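You operate a simulated robot arm through the tools that you are given. There is no shell and no other tool. Be economical: measure what you need, move in short steps, check, and stop when the job is done.

Carry out the task below with a simulated robot arm. There is one attempt and no reset: what you move stays moved.

## Task
Put things in order on the top of the table by the fence. At the end: the small blue tub stands on top of the green dust pan; the test cap in grey stands where the small blue tub stood; the small orange valve block stands where the orange bay card (marked "CHECK") stood; the orange bay card from the top of the table by the fence stands where the grey large cover cap stood; the grey large cover cap from the top of the table by the fence stands where the test cap in grey stood; whatever was shut is shut again. Leave all else as you found it, and nothing knocked over.
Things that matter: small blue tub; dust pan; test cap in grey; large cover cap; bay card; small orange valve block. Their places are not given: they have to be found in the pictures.

The check looks at the end state, three seconds after you hand in, the way a careful person would. Anything else that was tipped, shoved, dropped, spilled or broken makes it a failure. Lids that push on must go on centred and level and be pressed home; caps that screw on are set level and turned clockwise until they are tight.

## Robot
A 7-joint arm with a two-finger parallel gripper, fixed in place. Base frame: the origin is at the foot of the arm, x ahead of it, y to its left, z up; the work surface is at about z = 0.86. Units: m, rad, N and s.
With the tool pointing down near the work surface it reaches from about 0.24 to 0.68 m from the base axis. Its first joint turns from -1.152 to 1.152 rad. Payload 2.4 kg.
The tool frame sits at the grasp point between the pads (the TCP): z along the fingers, y along the line on which they close. The tips reach 0.03 m beyond it. Largest opening 0.094 m; finger width 0.028, thickness 0.01; the body of the gripper, 0.05 by 0.096 m, starts 0.055 m behind the TCP.
Orientation is told as [roll, pitch, yaw] about the base's x, y, z axes, in that order, counted from this pose: with the fingers straight down and closing along the base's y, the tool's x points along the base's -x, its y along +y and its z along -z.

## Interface
- The arm moves only by the tool apply_moves. Its argument "plan" is a list that holds one entry, the list of rows, each a list of 6 numbers: the shift along the tool's x, y, z in m, then the turn, a rotation vector about the tool's x, y, z in rad. In form: [[[tx, ty, tz, wx, wy, wz], ...]]. A call has 1 to 20 rows; each row is the pose to reach, as a shift and turn from the pose commanded when the call began, along the tool's axes at that moment. "jaw" is the finger opening in m, from 0 to 0.094, set as the call begins (left out, the last holds). Rows are played at 5 a second. More than 0.05 m and 0.15 rad between two rows, or a gripper value outside its range, and nothing of the call is played. Where a pose cannot be reached the arm comes as near as it can. A force on the tool above 40 N (or 10 N above the force at the start of the call, whichever is more), or a blocked arm, ends the call early, and 0.2 s more pass. Each finger travels about 0.153 m/s and halts on what it meets, pressing with about 31 N; the grip force reading is that of the motor and also rises with nothing between the fingers. The clock runs only during rows and for 0.2 s after the last one: add rows that repeat a pose to give the fingers time. It gives the time, the measured TCP pose, the force on the tool (base axes), the opening and the grip force at its end, in the units of the frame above (readings bear some noise), and new pictures: "views" is both (left out), scene, wrist or none.
- Cameras (640 x 400 px; columns grow to the right, rows downward): "scene" is fixed at [0.0392, 0.4728, 1.443]; the picture's right is [-0.75, -0.66, 0.00], its down [-0.38, 0.43, -0.82] and it looks along [0.54, -0.61, -0.58] (base axes); focal length 344 px, centre (320, 200). "wrist" rides on the gripper at [0.076, 0.014, -0.102] in the tool frame; the picture's right is [-0.18, 0.98, 0.00], its down [-0.75, -0.14, -0.64] and it looks along [-0.63, -0.12, 0.77] (tool axes); focal length 243 px, centre (320, 200).
- probe_pixels(camera, pixels): there is no depth. For up to 12 entries [column, row, z] of the newest picture of that camera ("zoom" is the newest enlarged one), the place [x, y] in the base frame at which the ray of that pixel passes the height z, good to about 0.002 m. The clock stands still meanwhile.
- inspect(camera, box): a new picture of the part [left, top, right, bottom] of that camera's present view, enlarged. The clock stands still meanwhile.
- job_done(): hands the job in; it is judged then, once.

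Keep the steps short. Do not move on a guess: measure, check each grasp and each placing, and mend mistakes. In all there are 80 turns and 170 pictures (those below and enlarged ones count). Leave the gripper open and the arm clear of the work at the hand-in unless told otherwise, and finish with a single line.

The tools are called after "Emit:" as name(argument=value, ...) on one line, values as JSON. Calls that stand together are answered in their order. apply_moves: Moves the arm, as the interface text tells. Its arguments: {"type":"object","properties":{"plan":{"type":"array","items":{"type":"array","items":{"type":"array","items":{"type":"number"}}}},"jaw":{"type":"number"},"views":{"type":"string","enum":["both","scene","wrist","none"]}},"required":["plan"]} The other tools are called the same way: probe_pixels (camera, pixels) gives the place at which the rays of pixels pass given heights; inspect (camera, box) takes an enlarged picture of a part of a camera's view; job_done () hands the job in.

At the start:

```text
clock: 0.0
ee_pos: [0.3382, 0.0315, 1.1415]
orientation: [0.0, 0.0, -0.001]
contact_force: [0.3, 0.4, 0.4]
grip_width: 0.0938
grip_force: 0.0
```

scene: 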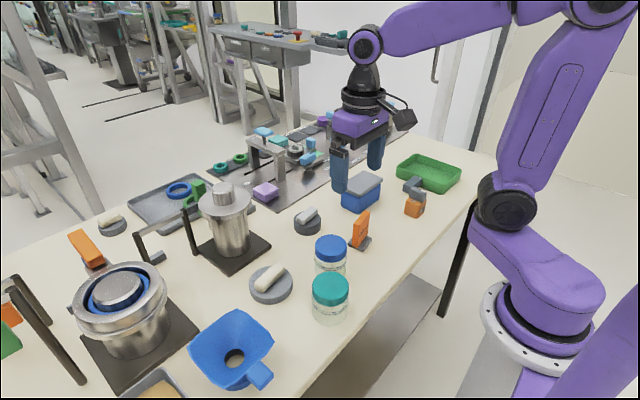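
wrist: 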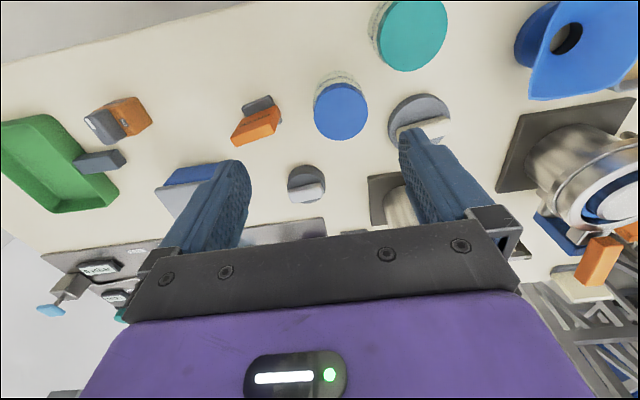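

I see the green dust pan, blue tub, valve block, bay card and several grey caps. I'll enlarge the scene view to tell them apart.

Emit:
inspect(camera="scene", box=[230, 140, 470, 290])

Emit:
inspect(camera="scene", box=[0, 160, 300, 348])

Emit:
inspect(camera="wrist", box=[0, 60, 320, 260])

Emit:
inspect(camera="scene", box=[200, 100, 360, 200])

```text
2.67 times, centred on (350, 215) of scene
```

zoom: 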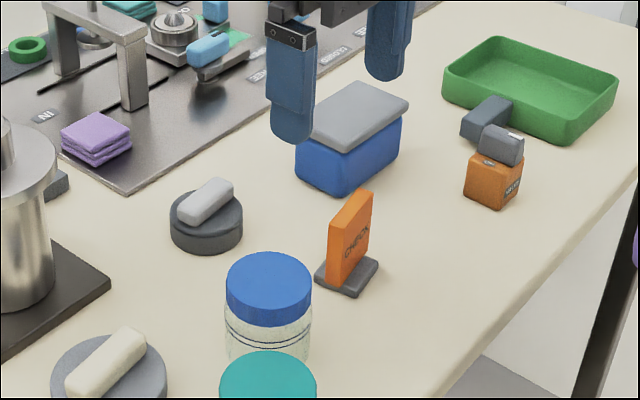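

```text
2.13 times, centred on (150, 254) of scene
```

zoom: 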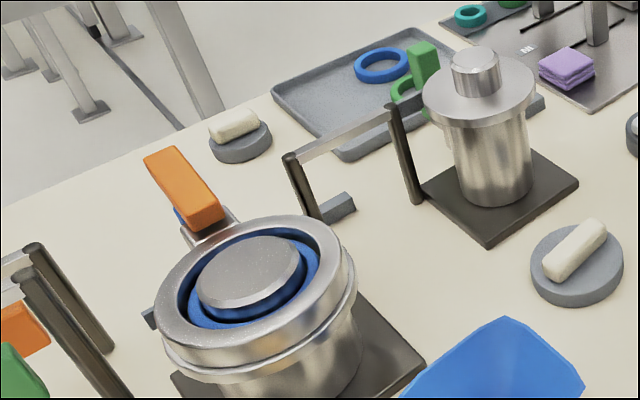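

```text
2.00 times, centred on (160, 160) of wrist
```

zoom: 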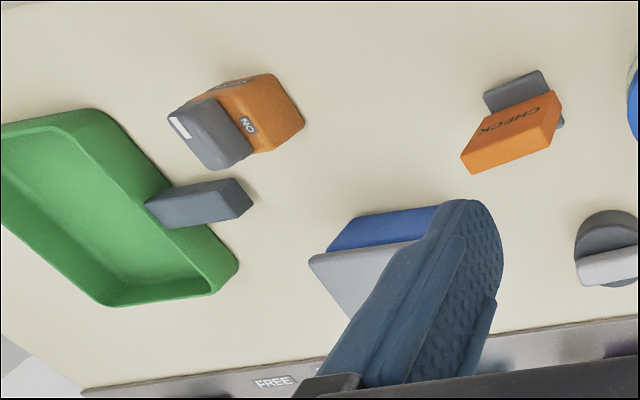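

```text
4.00 times, centred on (280, 150) of scene
```

zoom: 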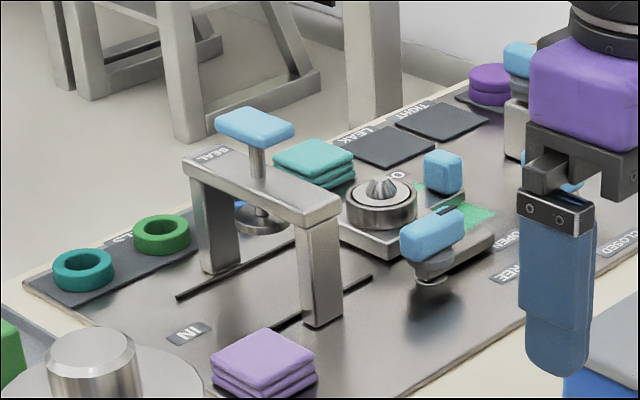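

Three grey caps are in view. I'll measure their widths and the positions of the other objects.

Emit:
probe_pixels(camera="scene", pixels=[[294, 219, 0.88], [321, 219, 0.88], [250, 283, 0.88], [292, 283, 0.88], [98, 224, 0.88], [127, 224, 0.88], [307, 230, 0.86], [271, 300, 0.86], [112, 234, 0.86]])

Emit:
probe_pixels(camera="wrist", pixels=[[289, 180, 0.875], [325, 180, 0.875], [389, 122, 0.875], [449, 122, 0.875], [256, 102, 0.862], [249, 141, 0.93], [119, 118, 0.89], [106, 179, 0.86], [162, 187, 0.92], [55, 57, 0.86]])

```text
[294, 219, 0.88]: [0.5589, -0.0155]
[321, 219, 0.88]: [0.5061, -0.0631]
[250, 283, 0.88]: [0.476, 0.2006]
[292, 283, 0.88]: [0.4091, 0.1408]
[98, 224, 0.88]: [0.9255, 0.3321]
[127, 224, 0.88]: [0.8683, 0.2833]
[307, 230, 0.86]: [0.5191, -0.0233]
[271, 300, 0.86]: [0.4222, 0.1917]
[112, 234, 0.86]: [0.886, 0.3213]
```

```text
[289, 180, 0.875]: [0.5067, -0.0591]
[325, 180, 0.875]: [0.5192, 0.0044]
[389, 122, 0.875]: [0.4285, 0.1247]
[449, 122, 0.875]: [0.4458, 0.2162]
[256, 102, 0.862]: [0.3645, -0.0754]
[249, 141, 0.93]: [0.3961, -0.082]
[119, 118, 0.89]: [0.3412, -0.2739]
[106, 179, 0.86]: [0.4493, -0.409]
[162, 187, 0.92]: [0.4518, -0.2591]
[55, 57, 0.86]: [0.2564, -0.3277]
```

Cap A (diameter about 0.065) is at (0.527,-0.035), cap B (about 0.09) at (0.44,0.17), and cap C at x≈0.9 is out of reach. So the test cap is A and the large cover cap is B. Next I move the wrist over toward the tub and pan for a closer look.

Emit:
apply_moves(plan=[[[0.01, -0.045, 0, 0, 0, 0], [0.02, -0.09, 0, 0, 0, 0], [0.03, -0.135, 0, 0, 0, 0], [0.04, -0.18, 0, 0, 0, 0], [0.05, -0.225, 0, 0, 0, 0], [0.06, -0.265, 0, 0, 0, 0], [0.06, -0.265, 0, 0, 0, 0]]])

```text
clock: 1.6
ee_pos: [0.2782, -0.2347, 1.1424]
orientation: [0.001, 0.0, 0.001]
contact_force: [-1.2, 0.1, 0.1]
grip_width: 0.0937
grip_force: 0.0
```

scene: 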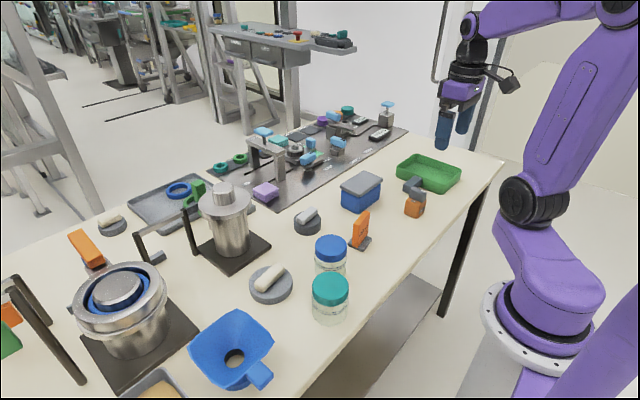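
wrist: 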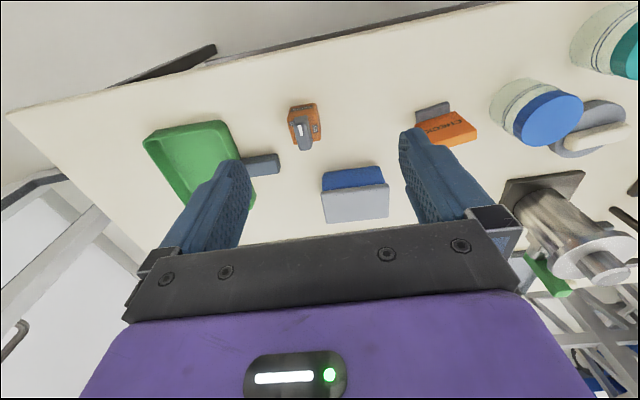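

Now a clear view. I'll enlarge the tub, pan, card and valve in both cameras.

Emit:
inspect(camera="scene", box=[330, 140, 474, 230])

Emit:
inspect(camera="wrist", box=[260, 80, 500, 230])

Emit:
inspect(camera="scene", box=[200, 90, 424, 230])

```text
4.44 times, centred on (402, 185) of scene
```

zoom: 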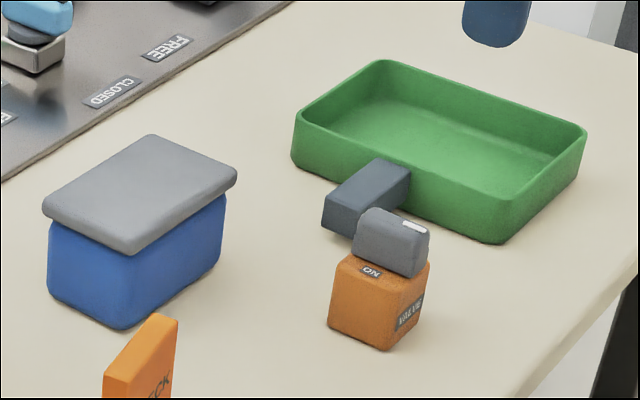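

```text
2.67 times, centred on (380, 155) of wrist
```

zoom: 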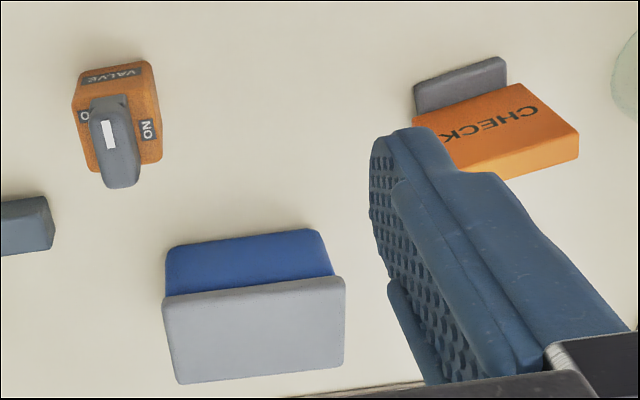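

```text
2.86 times, centred on (312, 160) of scene
```

zoom: 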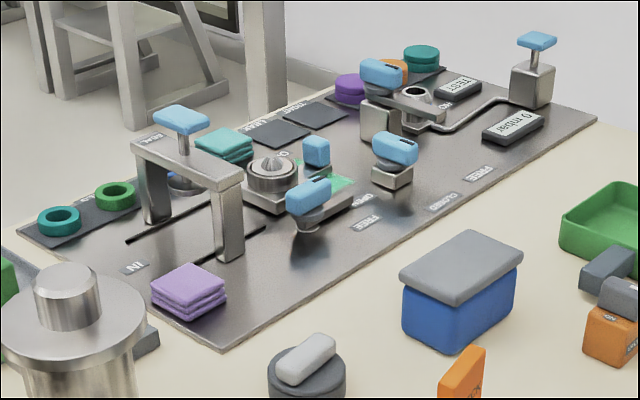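

I'll measure the ground-level corners, then the heights, of the pan and tub.

Emit:
probe_pixels(camera="scene", pixels=[[396.2, 176, 0.86], [441.4, 194.5, 0.86], [459.4, 180.5, 0.86], [396.8, 166.6, 0.89], [415.5, 154, 0.89], [461.9, 168.8, 0.89], [442.5, 183.9, 0.89], [340.8, 206.4, 0.86], [357.5, 214.3, 0.86], [380, 199.6, 0.86], [404, 213, 0.86], [417, 218.5, 0.86]])

Emit:
probe_pixels(camera="scene", pixels=[[339.7, 186, 0.92], [364.2, 170.6, 0.92], [383.3, 178.7, 0.92], [359.9, 196, 0.92], [339.7, 186, 0.94], [364.2, 170.6, 0.94], [383.3, 178.7, 0.94], [359.9, 196, 0.94]])

Emit:
probe_pixels(camera="wrist", pixels=[[321, 193, 0.92], [325, 223, 0.92], [389, 184, 0.92], [388, 216, 0.92], [321, 193, 0.94], [325, 223, 0.94], [389, 184, 0.94], [388, 216, 0.94], [322, 174, 0.86], [381, 166, 0.86]])

Emit:
probe_pixels(camera="wrist", pixels=[[145, 140, 0.89], [226, 121, 0.89], [145, 140, 0.9], [226, 121, 0.9], [280, 170, 0.88], [292, 125, 0.86], [318, 121, 0.86], [413, 122, 0.86], [452, 113, 0.86], [459, 137, 0.94]])

```text
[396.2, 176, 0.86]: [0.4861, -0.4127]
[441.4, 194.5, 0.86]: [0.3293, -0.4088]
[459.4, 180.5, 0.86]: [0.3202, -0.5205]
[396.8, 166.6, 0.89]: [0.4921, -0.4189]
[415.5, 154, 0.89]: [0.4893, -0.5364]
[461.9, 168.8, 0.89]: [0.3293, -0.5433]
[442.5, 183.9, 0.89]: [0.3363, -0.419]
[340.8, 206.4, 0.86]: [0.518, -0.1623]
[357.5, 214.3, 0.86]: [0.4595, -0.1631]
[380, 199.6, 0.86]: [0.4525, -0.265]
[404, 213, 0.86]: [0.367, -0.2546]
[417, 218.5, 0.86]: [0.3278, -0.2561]
```

```text
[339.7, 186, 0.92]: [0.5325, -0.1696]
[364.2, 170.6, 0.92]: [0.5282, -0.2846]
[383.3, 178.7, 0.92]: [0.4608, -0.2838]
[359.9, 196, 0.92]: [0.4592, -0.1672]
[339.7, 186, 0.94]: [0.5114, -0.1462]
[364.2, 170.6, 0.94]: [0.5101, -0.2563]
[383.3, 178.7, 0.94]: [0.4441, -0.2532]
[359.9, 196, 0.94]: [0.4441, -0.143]
```

```text
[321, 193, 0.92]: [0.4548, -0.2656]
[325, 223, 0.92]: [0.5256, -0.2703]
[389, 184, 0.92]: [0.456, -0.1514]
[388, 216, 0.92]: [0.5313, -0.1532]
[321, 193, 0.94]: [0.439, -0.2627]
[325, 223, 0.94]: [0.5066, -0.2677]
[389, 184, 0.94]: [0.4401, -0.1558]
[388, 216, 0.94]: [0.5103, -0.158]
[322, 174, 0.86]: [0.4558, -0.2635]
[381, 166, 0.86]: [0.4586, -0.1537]
```

```text
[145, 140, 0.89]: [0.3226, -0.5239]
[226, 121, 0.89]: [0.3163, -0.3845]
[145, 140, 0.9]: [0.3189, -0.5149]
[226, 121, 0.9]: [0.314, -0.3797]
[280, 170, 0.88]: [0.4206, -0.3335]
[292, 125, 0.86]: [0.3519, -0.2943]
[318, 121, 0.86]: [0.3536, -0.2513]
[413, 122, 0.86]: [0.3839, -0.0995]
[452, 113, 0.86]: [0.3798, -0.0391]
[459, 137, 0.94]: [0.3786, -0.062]
```

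The tub's lid top is at z≈0.93, centred at about (0.485,-0.212), measuring 0.07 along x and 0.11 along y. The pan is centred at about (0.408,-0.475). I'll go above the tub with the fingers closing along x (yaw -90°).

Emit:
apply_moves(plan=[[[-0.019, 0.002, 0.01, 0, 0, 0.1428], [-0.038, 0.004, 0.02, 0, 0, 0.2856], [-0.057, 0.006, 0.03, 0, 0, 0.4284], [-0.076, 0.008, 0.04, 0, 0, 0.5712], [-0.094, 0.01, 0.05, 0, 0, 0.714], [-0.113, 0.012, 0.06, 0, 0, 0.8568], [-0.132, 0.015, 0.07, 0, 0, 0.9996], [-0.151, 0.017, 0.08, 0, 0, 1.1424], [-0.17, 0.019, 0.09, 0, 0, 1.2852], [-0.188, 0.021, 0.1, 0, 0, 1.428], [-0.207, 0.023, 0.12, 0, 0, 1.5708], [-0.207, 0.023, 0.12, 0, 0, 1.5708]]])

```text
clock: 4.2
ee_pos: [0.4852, -0.212, 1.0234]
orientation: [-0.002, 0.0, -1.573]
contact_force: [-0.6, -0.1, 0.1]
grip_width: 0.0941
grip_force: 0.1
```

scene: 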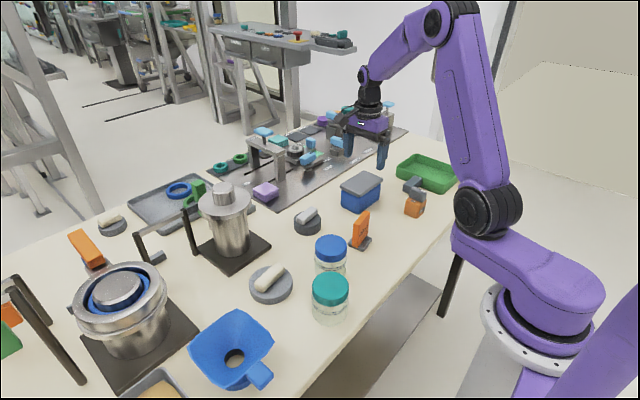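
wrist: 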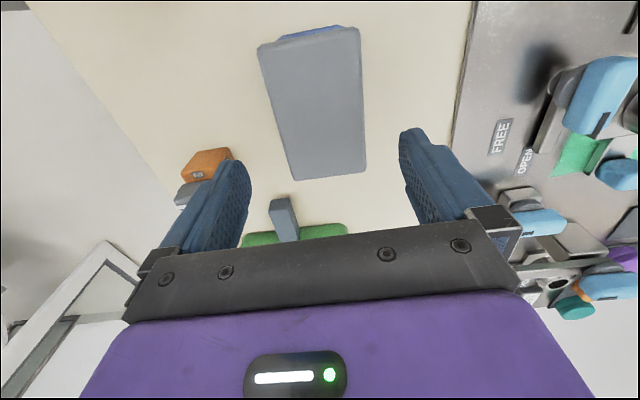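

The lid is clearly visible. I'll measure its corners at z=0.93 from here.

Emit:
probe_pixels(camera="wrist", pixels=[[258, 46, 0.93], [358, 27, 0.93], [367, 172, 0.93], [293, 181, 0.93], [244, 237, 0.89], [347, 225, 0.89]])

```text
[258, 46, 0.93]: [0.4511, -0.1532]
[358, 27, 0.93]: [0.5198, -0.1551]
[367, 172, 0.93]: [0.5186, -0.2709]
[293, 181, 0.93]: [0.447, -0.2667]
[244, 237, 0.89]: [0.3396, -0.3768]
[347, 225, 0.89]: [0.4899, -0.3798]
```

The lid is centred at (0.484,-0.2115) and is 0.07 wide. I'll descend to z≈0.922 so the fingers straddle it, then check.

Emit:
apply_moves(plan=[[[0, 0, 0.03, 0, 0, 0], [0, 0, 0.06, 0, 0, 0], [0, 0, 0.085, 0, 0, 0], [0, 0, 0.101, 0, 0, 0], [0, 0, 0.101, 0, 0, 0]]], views="both")

```text
clock: 5.4
ee_pos: [0.4845, -0.2104, 0.9211]
orientation: [-0.001, 0.001, -1.571]
contact_force: [-0.3, 0.1, 0.1]
grip_width: 0.0941
grip_force: 0.0
```

scene: 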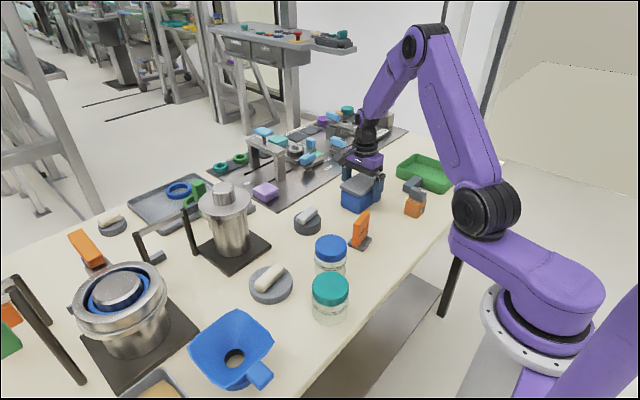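
wrist: 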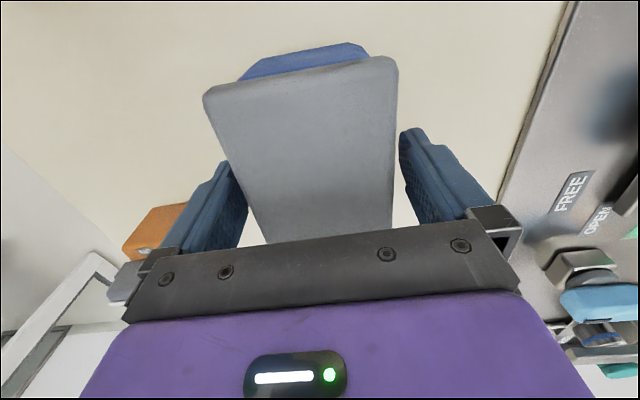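

The fingers straddle the lid. Closing now, with a few rows of dwell.

Emit:
apply_moves(plan=[[[0, 0, 0, 0, 0, 0], [0, 0, 0, 0, 0, 0], [0, 0, 0, 0, 0, 0]]], jaw=0.05, views="none")

Emit:
apply_moves(plan=[[[0, 0, -0.003, 0, 0, 0], [0, 0, -0.006, 0, 0, 0], [0, 0, -0.008, 0, 0, 0], [0, 0, -0.008, 0, 0, 0]]], views="scene")

Emit:
inspect(camera="scene", box=[320, 140, 416, 230])

```text
clock: 6.2
ee_pos: [0.4843, -0.2116, 0.9215]
orientation: [0.0, -0.001, -1.572]
contact_force: [-0.6, 0.3, -0.9]
grip_width: 0.0758
grip_force: 31.3
```

```text
clock: 7.2
ee_pos: [0.485, -0.2113, 0.9307]
orientation: [-0.001, -0.001, -1.57]
contact_force: [-3.4, 2.2, 11.3]
grip_width: 0.0758
grip_force: 31.0
```

scene: 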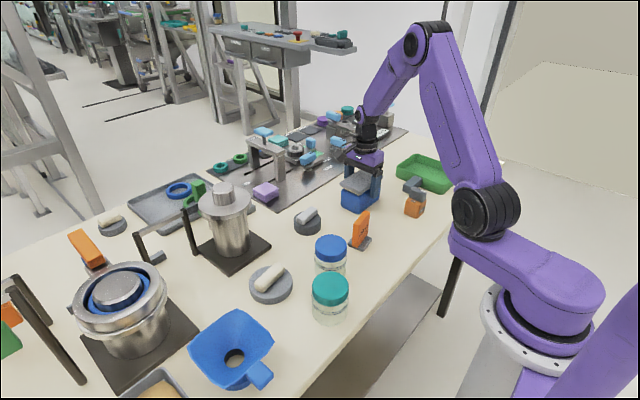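

```text
4.44 times, centred on (368, 185) of scene
```

zoom: 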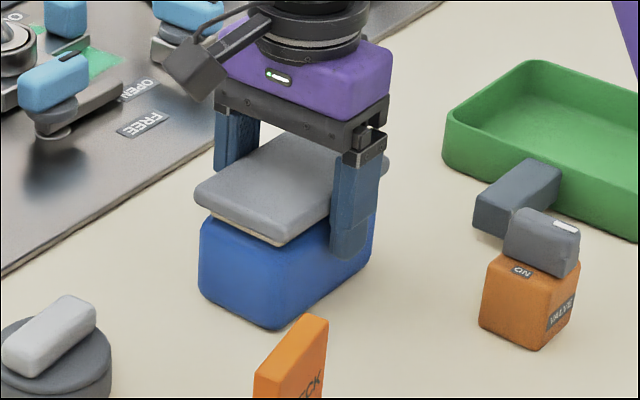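

A cream seal now shows under the lid and the tub body hasn't risen: this is a push-on lid and it is coming off. The lid overhang stops me gripping the body with it on. So I'll take the lid off, set it aside, move the tub, then press the lid home again. I continue lifting slowly.

Emit:
apply_moves(plan=[[[0, 0, -0.003, 0, 0, 0], [0, 0, -0.006, 0, 0, 0], [0, 0, -0.009, 0, 0, 0], [0, 0, -0.012, 0, 0, 0], [0, 0, -0.012, 0, 0, 0]]], views="scene")

Emit:
inspect(camera="scene", box=[296, 140, 440, 230])

Emit:
probe_pixels(camera="scene", pixels=[[475, 192, 0.86], [440, 238, 0.86], [400, 284, 0.86], [360, 333, 0.86]])

```text
clock: 8.4
ee_pos: [0.4839, -0.2108, 0.9408]
orientation: [0.0, 0.001, -1.57]
contact_force: [0.6, -0.5, -2.2]
grip_width: 0.0754
grip_force: 31.0
```

scene: 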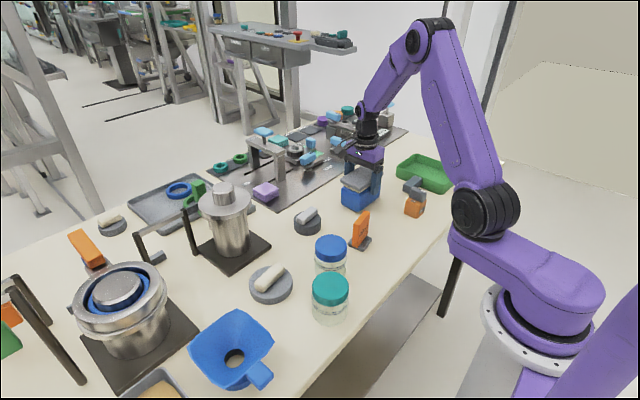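

```text
4.44 times, centred on (368, 185) of scene
```

zoom: 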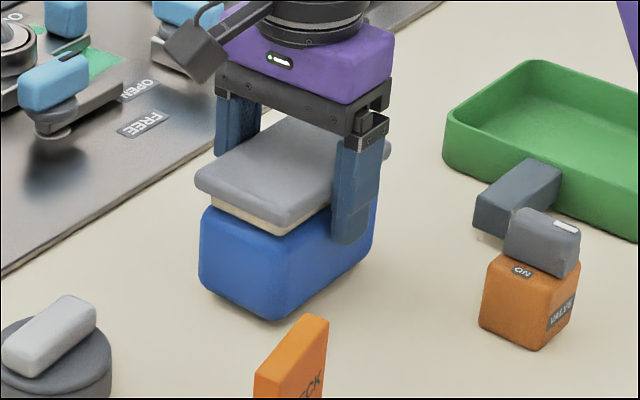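

```text
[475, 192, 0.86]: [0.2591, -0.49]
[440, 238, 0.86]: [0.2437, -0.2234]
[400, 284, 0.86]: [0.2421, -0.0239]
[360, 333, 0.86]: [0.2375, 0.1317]
```

The tub now seems to have risen a little with the lid while more seal shows, and the force is only 2 N. I'll raise another 4 mm and compare.

Emit:
apply_moves(plan=[[[0, 0, -0.002, 0, 0, 0], [0, 0, -0.004, 0, 0, 0], [0, 0, -0.004, 0, 0, 0]]], views="wrist")

Emit:
inspect(camera="scene", box=[328, 160, 400, 220])

```text
clock: 9.2
ee_pos: [0.4852, -0.2122, 0.9457]
orientation: [0.0, 0.0, -1.571]
contact_force: [1.0, 0.2, -4.3]
grip_width: 0.0759
grip_force: 30.7
```

wrist: 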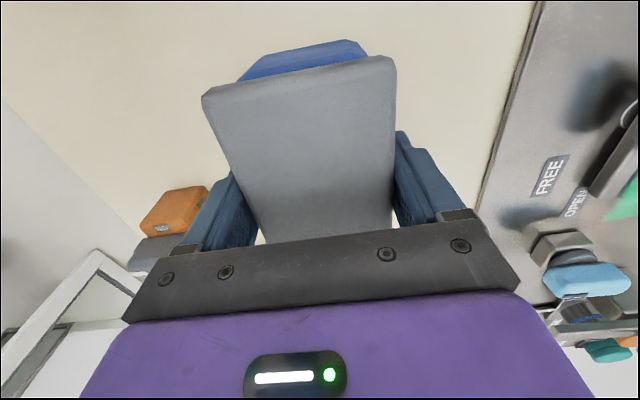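

```text
6.67 times, centred on (364, 190) of scene
```

zoom: 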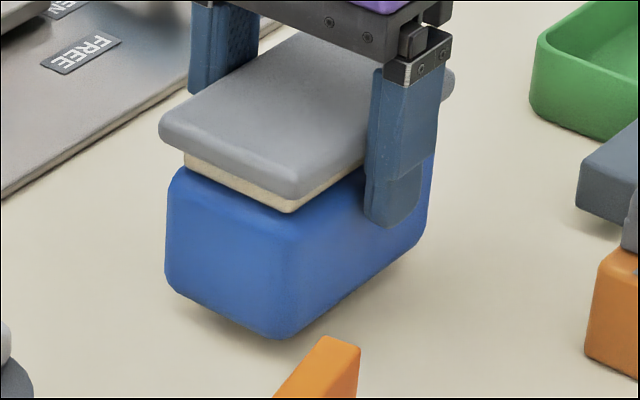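

The tub is hanging from the lid: its bottom is about 1 cm up, and the force reads 4.3 N. I'll wait 2 s at this low height to see whether it creeps.

Emit:
apply_moves(plan=[[[0, 0, 0, 0, 0, 0], [0, 0, 0, 0, 0, 0], [0, 0, 0, 0, 0, 0], [0, 0, 0, 0, 0, 0], [0, 0, 0, 0, 0, 0], [0, 0, 0, 0, 0, 0], [0, 0, 0, 0, 0, 0], [0, 0, 0, 0, 0, 0], [0, 0, 0, 0, 0, 0], [0, 0, 0, 0, 0, 0]]], views="none")

Emit:
inspect(camera="scene", box=[328, 160, 400, 220])

```text
clock: 11.4
ee_pos: [0.4841, -0.2116, 0.9453]
orientation: [-0.001, -0.002, -1.572]
contact_force: [-0.4, -0.2, -2.8]
grip_width: 0.0757
grip_force: 31.8
```

```text
6.67 times, centred on (364, 190) of scene
```

zoom: 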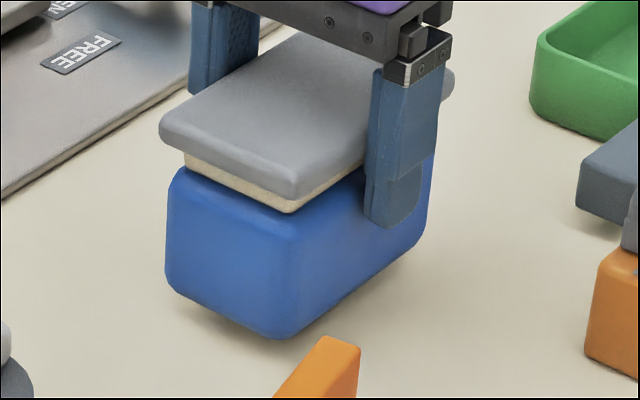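

There is no creep, so the lid carries the tub. For more margin I'll lower it and press the lid home again, then re-lift slowly.

Emit:
apply_moves(plan=[[[0, 0, 0.006, 0, 0, 0], [0, 0, 0.012, 0, 0, 0], [0, 0, 0.018, 0, 0, 0], [0, 0, 0.022, 0, 0, 0], [0, 0, 0.025, 0, 0, 0], [0, 0, 0.027, 0, 0, 0], [0, 0, 0.027, 0, 0, 0]]], views="none")

Emit:
inspect(camera="scene", box=[328, 160, 400, 220])

```text
clock: 13.0
ee_pos: [0.4851, -0.2105, 0.9172]
orientation: [0.001, 0.001, -1.569]
contact_force: [0.4, -1.3, -0.1]
grip_width: 0.0758
grip_force: 31.2
```

```text
6.67 times, centred on (364, 190) of scene
```

zoom: 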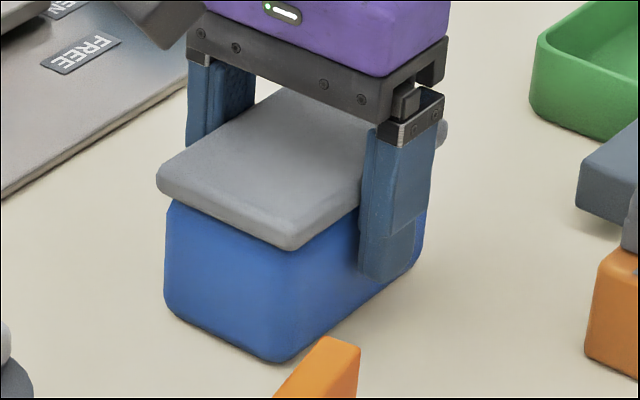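

The lid is seated again. I re-lift slowly and look.

Emit:
apply_moves(plan=[[[0, 0, -0.001, 0, 0, 0], [0, 0, -0.002, 0, 0, 0], [0, 0, -0.003, 0, 0, 0], [0, 0, -0.004, 0, 0, 0], [0, 0, -0.005, 0, 0, 0], [0, 0, -0.006, 0, 0, 0], [0, 0, -0.007, 0, 0, 0], [0, 0, -0.008, 0, 0, 0], [0, 0, -0.009, 0, 0, 0], [0, 0, -0.01, 0, 0, 0], [0, 0, -0.011, 0, 0, 0], [0, 0, -0.012, 0, 0, 0], [0, 0, -0.012, 0, 0, 0]]], views="none")

Emit:
inspect(camera="scene", box=[328, 160, 400, 220])

```text
clock: 15.8
ee_pos: [0.4845, -0.2119, 0.93]
orientation: [-0.002, 0.0, -1.571]
contact_force: [0.7, 0.3, -2.3]
grip_width: 0.0757
grip_force: 31.4
```

```text
6.67 times, centred on (364, 190) of scene
```

zoom: 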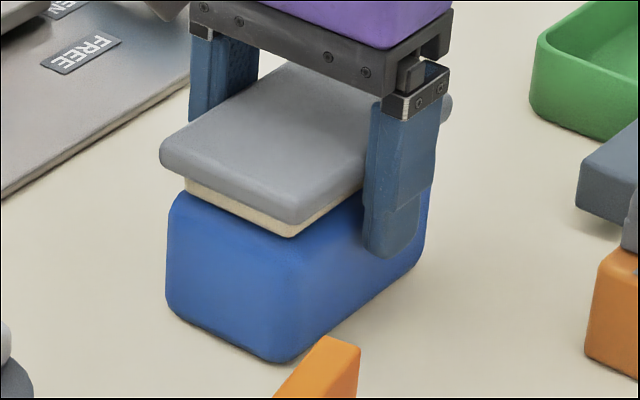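

The lid slides about 8 mm before it takes the tub along. As a test I'll do a brisk 2 cm lift, low over the table: either it holds, and is safe to carry gently, or it separates harmlessly.

Emit:
apply_moves(plan=[[[0, 0, -0.02, 0, 0, 0], [0, 0, -0.01, 0, 0, 0], [0, 0, -0.022, 0, 0, 0], [0, 0, -0.022, 0, 0, 0]]], views="none")

Emit:
inspect(camera="scene", box=[328, 160, 400, 220])

```text
clock: 16.8
ee_pos: [0.4843, -0.2108, 0.9513]
orientation: [0.0, 0.001, -1.572]
contact_force: [0.2, -0.7, -3.1]
grip_width: 0.0755
grip_force: 30.7
```

```text
6.67 times, centred on (364, 190) of scene
```

zoom: 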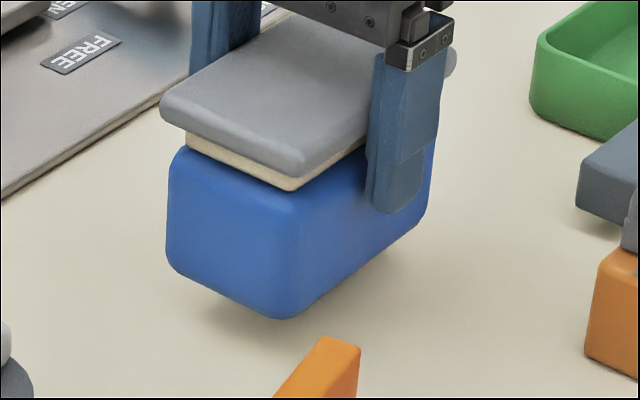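

It holds with the tub 2 cm up. Before carrying it I measure the pan precisely from an enlarged view.

Emit:
inspect(camera="scene", box=[388, 145, 468, 200])

```text
7.27 times, centred on (428, 172) of scene
```

zoom: 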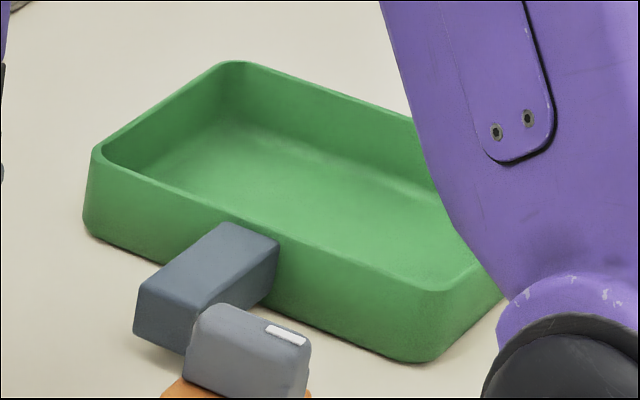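

Emit:
probe_pixels(camera="zoom", pixels=[[120, 250, 0.86], [350, 345, 0.86], [140, 178, 0.895], [350, 267, 0.895], [92, 155, 0.895], [83, 220, 0.86], [225, 63, 0.895], [400, 115, 0.895], [300, 80, 0.895], [480, 325, 0.86], [470, 285, 0.895], [160, 190, 0.89]])

```text
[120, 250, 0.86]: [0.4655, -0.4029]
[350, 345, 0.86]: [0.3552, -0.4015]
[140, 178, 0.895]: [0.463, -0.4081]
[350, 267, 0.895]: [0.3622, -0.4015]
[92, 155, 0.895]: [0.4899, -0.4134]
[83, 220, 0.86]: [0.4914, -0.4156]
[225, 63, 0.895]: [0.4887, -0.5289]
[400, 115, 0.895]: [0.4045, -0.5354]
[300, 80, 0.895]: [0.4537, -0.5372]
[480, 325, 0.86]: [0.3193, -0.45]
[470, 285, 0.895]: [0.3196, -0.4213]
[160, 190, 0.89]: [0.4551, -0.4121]
```

Pan: x 0.322–0.492, y -0.535 to -0.403, rim z about 0.897, so its centre is (0.407,-0.469). I carry the tub gently above the rim while turning it 90°, so its long side lies along the pan's long side.

Emit:
apply_moves(plan=[[[0, 0, -0.012, 0, 0, 0], [0, 0, -0.024, 0, 0, 0], [0, 0, -0.036, 0, 0, 0], [-0.0172, 0, -0.036, 0, 0, -0.1047], [-0.0344, 0, -0.036, 0, 0, -0.2094], [-0.0516, 0, -0.036, 0, 0, -0.3142], [-0.0688, 0, -0.036, 0, 0, -0.4189], [-0.086, 0, -0.036, 0, 0, -0.5236], [-0.1032, 0, -0.036, 0, 0, -0.6283], [-0.1204, 0, -0.036, 0, 0, -0.733], [-0.1376, -0.0096, -0.036, 0, 0, -0.8378], [-0.1548, -0.0192, -0.036, 0, 0, -0.9425], [-0.172, -0.0289, -0.036, 0, 0, -1.0472], [-0.1892, -0.0385, -0.036, 0, 0, -1.1519], [-0.2064, -0.0481, -0.036, 0, 0, -1.2566], [-0.2236, -0.0577, -0.036, 0, 0, -1.3614], [-0.2408, -0.0674, -0.036, 0, 0, -1.4661], [-0.258, -0.077, -0.036, 0, 0, -1.5708], [-0.258, -0.077, -0.036, 0, 0, -1.5708]]])

Emit:
inspect(camera="scene", box=[370, 110, 482, 200])

```text
clock: 20.8
ee_pos: [0.407, -0.4694, 0.989]
orientation: [0.0, 0.001, 0.003]
contact_force: [0.4, 0.0, -3.4]
grip_width: 0.0758
grip_force: 30.6
```

scene: 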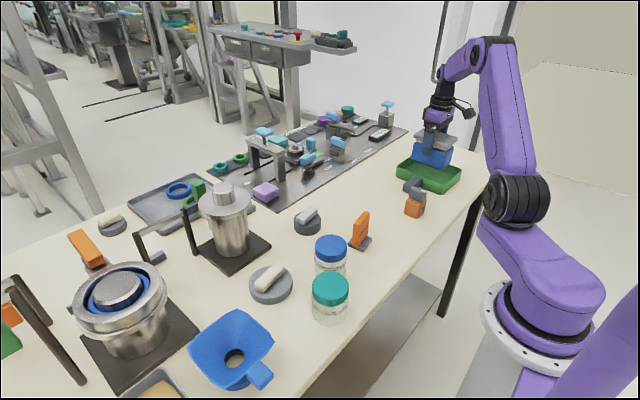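
wrist: 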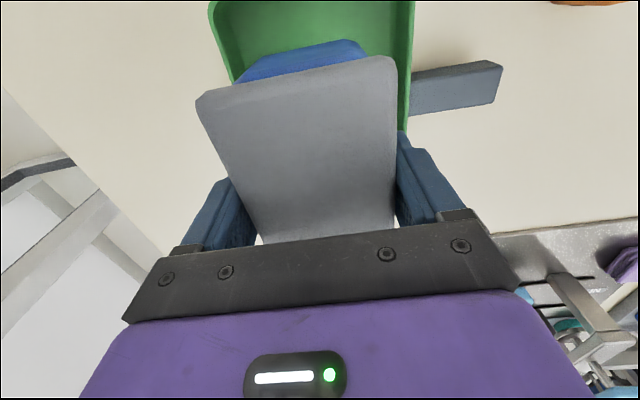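

```text
4.44 times, centred on (426, 155) of scene
```

zoom: 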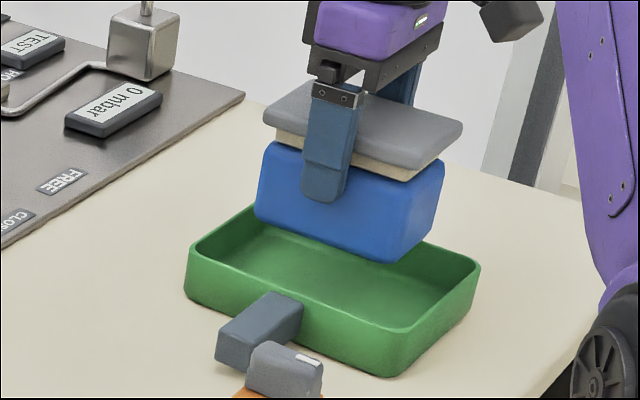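

The tub hangs level above the pan's centre. I lower it into the pan and press the lid down lightly.

Emit:
apply_moves(plan=[[[0, 0, 0.012, 0, 0, 0], [0, 0, 0.024, 0, 0, 0], [0, 0, 0.036, 0, 0, 0], [0, 0, 0.046, 0, 0, 0], [0, 0, 0.05, 0, 0, 0], [0, 0, 0.053, 0, 0, 0], [0, 0, 0.056, 0, 0, 0], [0, 0, 0.058, 0, 0, 0], [0, 0, 0.06, 0, 0, 0], [0, 0, 0.062, 0, 0, 0], [0, 0, 0.064, 0, 0, 0], [0, 0, 0.066, 0, 0, 0], [0, 0, 0.068, 0, 0, 0], [0, 0, 0.068, 0, 0, 0]]], views="none")

Emit:
inspect(camera="scene", box=[370, 110, 482, 200])

```text
clock: 23.8
ee_pos: [0.4076, -0.4682, 0.9211]
orientation: [-0.001, 0.0, 0.0]
contact_force: [-2.5, 2.7, 9.1]
grip_width: 0.0756
grip_force: 31.0
```

```text
4.44 times, centred on (426, 155) of scene
```

zoom: 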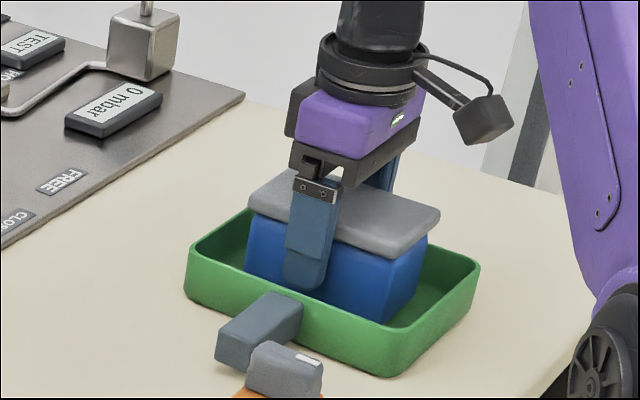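

The lid looks seated (9 N). I release with a small opening and rise straight up.

Emit:
apply_moves(plan=[[[0, 0, 0, 0, 0, 0], [0, 0, 0, 0, 0, 0], [0, 0, -0.02, 0, 0, 0], [0, 0, -0.05, 0, 0, 0], [0, 0, -0.08, 0, 0, 0], [0, 0, -0.1, 0, 0, 0], [0, 0, -0.1, 0, 0, 0]]], jaw=0.083)

Emit:
inspect(camera="scene", box=[370, 120, 482, 210])

```text
clock: 25.4
ee_pos: [0.4074, -0.4674, 1.02]
orientation: [0.0, 0.0, 0.001]
contact_force: [0.4, 0.2, -0.7]
grip_width: 0.083
grip_force: 0.0
```

scene: 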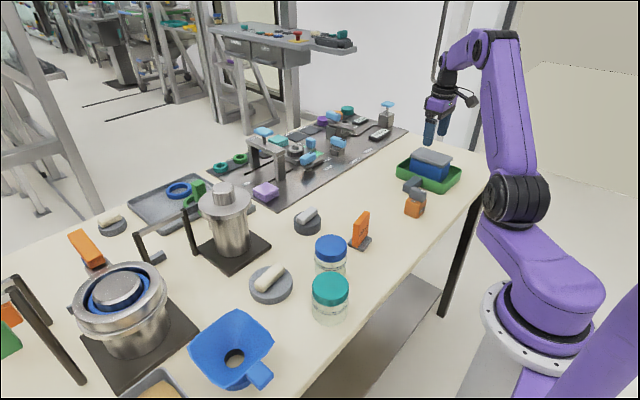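
wrist: 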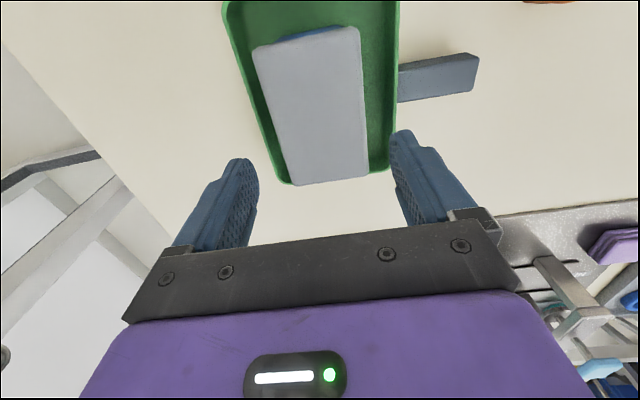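

```text
4.44 times, centred on (426, 165) of scene
```

zoom: 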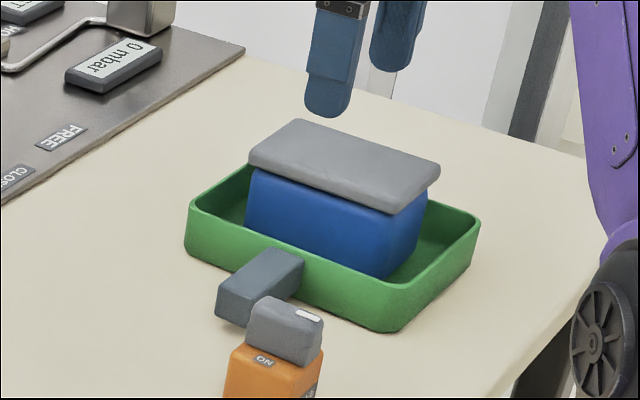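

The tub stands in the pan. To be sure the lid is home, I press its middle with closed fingers, in millimetre steps.

Emit:
apply_moves(plan=[[[0, 0, 0, 0, 0, 0], [0, 0, 0.02, 0, 0, 0], [0, 0, 0.04, 0, 0, 0], [0, 0, 0.048, 0, 0, 0], [0, 0, 0.052, 0, 0, 0], [0, 0, 0.054, 0, 0, 0], [0, 0, 0.056, 0, 0, 0], [0, 0, 0.058, 0, 0, 0], [0, 0, 0.06, 0, 0, 0], [0, 0, 0.061, 0, 0, 0], [0, 0, 0.062, 0, 0, 0], [0, 0, 0.063, 0, 0, 0]]], jaw=0.0, views="none")

Emit:
inspect(camera="scene", box=[370, 120, 482, 210])

```text
clock: 26.9
ee_pos: [0.4088, -0.4707, 0.9721]
orientation: [-0.008, -0.006, 0.0]
contact_force: [-1.9, 3.4, 15.2]
grip_width: 0.0
grip_force: 31.1
stopped in row 7: the force on the tool passed its limit (the readings are from after the stop); the commanded pose is now the measured one
```

```text
4.44 times, centred on (426, 165) of scene
```

zoom: 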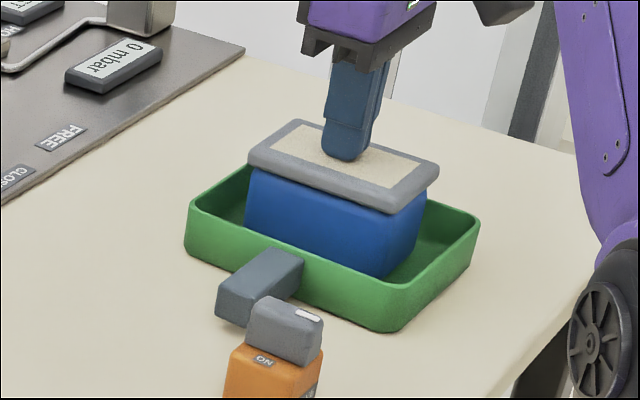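

Pressing exposed a cream patch on top while loaded. I'll lift off and check whether it springs back.

Emit:
apply_moves(plan=[[[0, 0, -0.02, 0, 0, 0], [0, 0, -0.05, 0, 0, 0], [0, 0, -0.09, 0, 0, 0], [0, 0, -0.09, 0, 0, 0]]], views="wrist")

Emit:
inspect(camera="scene", box=[370, 120, 482, 210])

```text
clock: 27.9
ee_pos: [0.4067, -0.4689, 1.0587]
orientation: [-0.002, -0.003, 0.0]
contact_force: [0.5, -0.1, -0.7]
grip_width: 0.0001
grip_force: 31.4
```

wrist: 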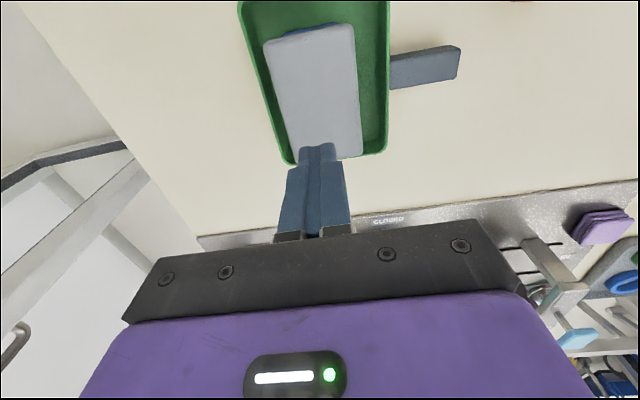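

```text
4.44 times, centred on (426, 165) of scene
```

zoom: 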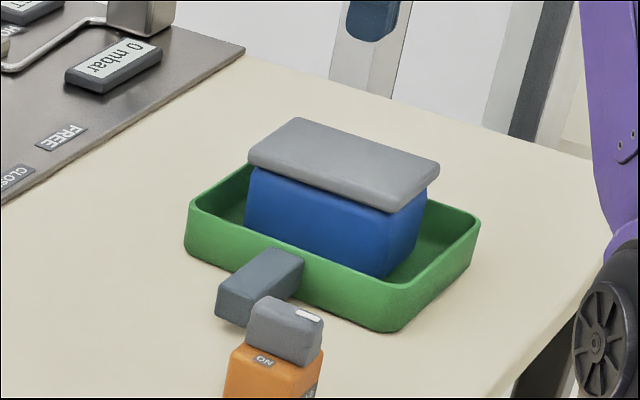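

It springs back flush: the lid is sprung, it is seated, and the tub stands well in the pan. Next is the test cap (A), near (0.527,-0.035). I open the jaw and move above it.

Emit:
apply_moves(plan=[[[0, 0.02, -0.01, 0, 0, 0], [-0.01, 0.06, -0.01, 0, 0, 0], [-0.02, 0.1, -0.01, 0, 0, 0], [-0.03, 0.145, -0.01, 0, 0, 0], [-0.045, 0.19, -0.01, 0, 0, 0], [-0.06, 0.235, -0.01, 0, 0, 0], [-0.075, 0.28, -0.01, 0, 0, 0], [-0.09, 0.325, -0.01, 0, 0, 0], [-0.105, 0.37, -0.01, 0, 0, 0], [-0.115, 0.405, -0.01, 0, 0, 0], [-0.123, 0.434, -0.01, 0, 0, 0], [-0.123, 0.434, -0.01, 0, 0, 0]]], jaw=0.07)

Emit:
inspect(camera="wrist", box=[240, 40, 400, 140])

```text
clock: 30.6
ee_pos: [0.5312, -0.0357, 1.0671]
orientation: [-0.003, -0.004, -0.003]
contact_force: [1.1, 0.3, 0.3]
grip_width: 0.0701
grip_force: 0.0
```

scene: 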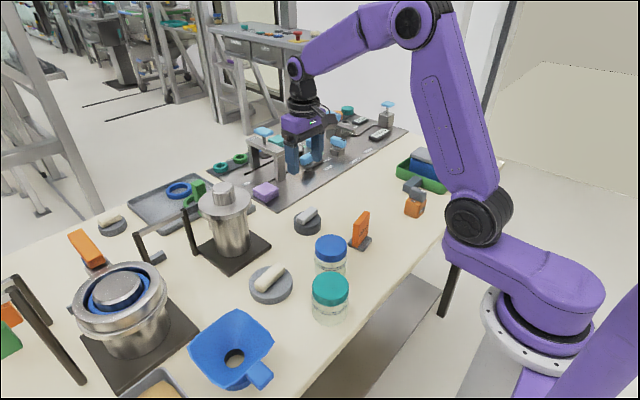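
wrist: 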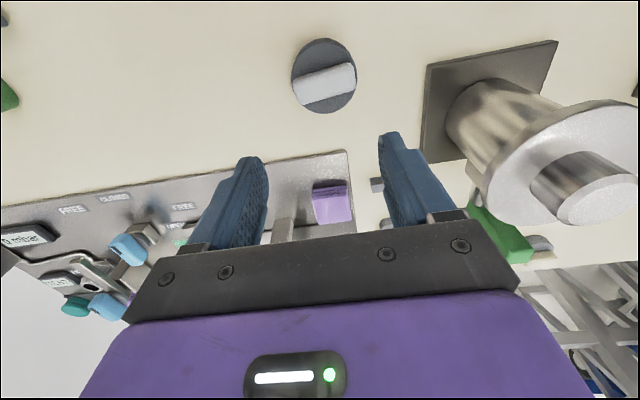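

```text
4.00 times, centred on (320, 90) of wrist
```

zoom: 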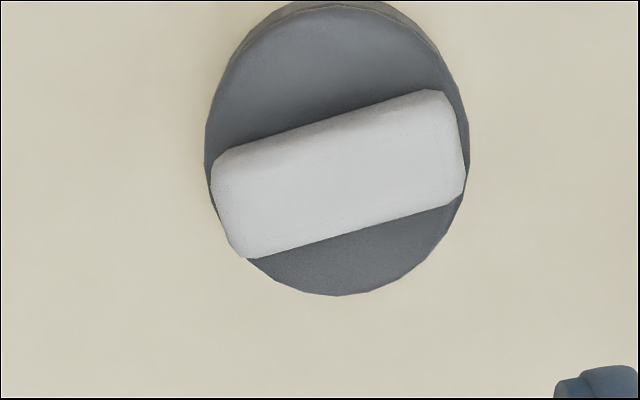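

Emit:
probe_pixels(camera="wrist", pixels=[[324.7, 83, 0.88], [324.7, 83, 0.9], [324.7, 83, 0.91], [293.5, 93, 0.9], [355, 77, 0.9], [323, 39, 0.86], [324, 112, 0.875], [291, 76, 0.87], [357, 76, 0.87]])

Emit:
inspect(camera="scene", box=[275, 195, 339, 240])

```text
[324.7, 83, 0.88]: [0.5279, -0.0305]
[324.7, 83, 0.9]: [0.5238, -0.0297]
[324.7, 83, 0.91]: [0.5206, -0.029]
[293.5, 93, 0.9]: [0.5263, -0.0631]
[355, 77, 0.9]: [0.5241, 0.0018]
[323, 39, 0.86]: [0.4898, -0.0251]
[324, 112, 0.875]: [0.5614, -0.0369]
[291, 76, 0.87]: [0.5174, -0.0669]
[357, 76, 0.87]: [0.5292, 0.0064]
```

```text
8.89 times, centred on (307, 218) of scene
```

zoom: 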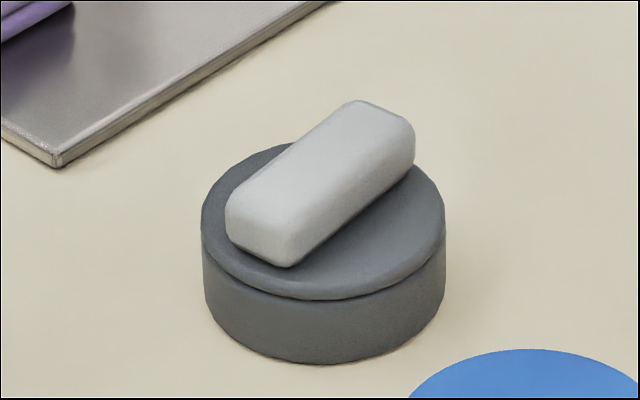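

Emit:
probe_pixels(camera="zoom", pixels=[[322, 175, 0.89], [322, 175, 0.9], [322, 175, 0.91], [323, 222, 0.88], [323, 222, 0.885], [323, 222, 0.89], [330, 300, 0.86], [256, 235, 0.9], [385, 118, 0.9], [325, 364, 0.86]])

```text
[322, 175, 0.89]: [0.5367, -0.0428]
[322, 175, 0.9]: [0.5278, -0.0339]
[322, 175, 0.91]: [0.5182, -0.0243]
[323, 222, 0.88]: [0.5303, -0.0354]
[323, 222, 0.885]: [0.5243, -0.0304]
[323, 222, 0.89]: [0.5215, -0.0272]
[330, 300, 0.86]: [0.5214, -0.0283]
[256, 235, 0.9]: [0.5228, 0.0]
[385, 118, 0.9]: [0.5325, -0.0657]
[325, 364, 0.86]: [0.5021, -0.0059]
```

The test cap is centred at (0.5245,-0.031). Its bar lies almost along y, about 0.08 rad off, with its top at z≈0.903 and about 0.022 wide. I turn to yaw ≈+1.65, so the camera stays away from the canister, and come down to z≈0.97.

Emit:
apply_moves(plan=[[[0.001, 0.0005, 0, 0, 0, -0.14], [0.002, 0.001, 0, 0, 0, -0.28], [0.003, 0.002, 0, 0, 0, -0.42], [0.004, 0.003, 0, 0, 0, -0.56], [0.005, 0.004, 0.01, 0, 0, -0.7], [0.006, 0.0047, 0.02, 0, 0, -0.84], [0.0067, 0.0047, 0.03, 0, 0, -0.98], [0.0067, 0.0047, 0.045, 0, 0, -1.12], [0.0067, 0.0047, 0.06, 0, 0, -1.26], [0.0067, 0.0047, 0.075, 0, 0, -1.4], [0.0067, 0.0047, 0.085, 0, 0, -1.54], [0.0067, 0.0047, 0.095, 0, 0, -1.65], [0.0067, 0.0047, 0.095, 0, 0, -1.65]]], jaw=0.05)

```text
clock: 33.4
ee_pos: [0.523, -0.0314, 0.9713]
orientation: [-0.005, 0.005, 1.65]
contact_force: [0.1, -0.7, -0.2]
grip_width: 0.0501
grip_force: 0.0
```

scene: 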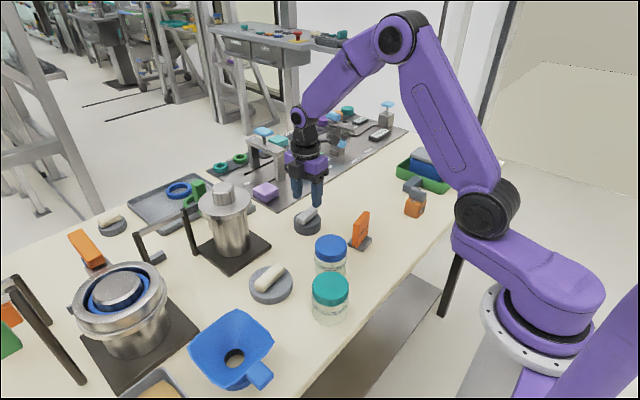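
wrist: 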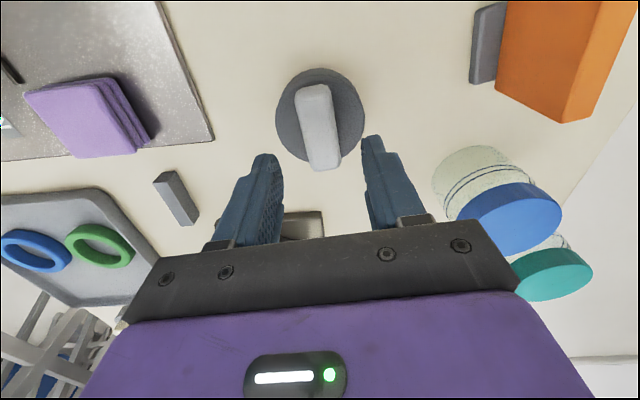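

Emit:
probe_pixels(camera="wrist", pixels=[[297, 95, 0.903], [330, 92, 0.903], [310, 165, 0.903], [340, 160, 0.903], [275, 115, 0.883], [364, 112, 0.883]])

```text
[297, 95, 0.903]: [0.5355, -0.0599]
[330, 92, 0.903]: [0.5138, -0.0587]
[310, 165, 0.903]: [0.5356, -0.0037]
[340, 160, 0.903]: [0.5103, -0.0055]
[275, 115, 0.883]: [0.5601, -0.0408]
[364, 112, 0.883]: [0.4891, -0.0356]
```

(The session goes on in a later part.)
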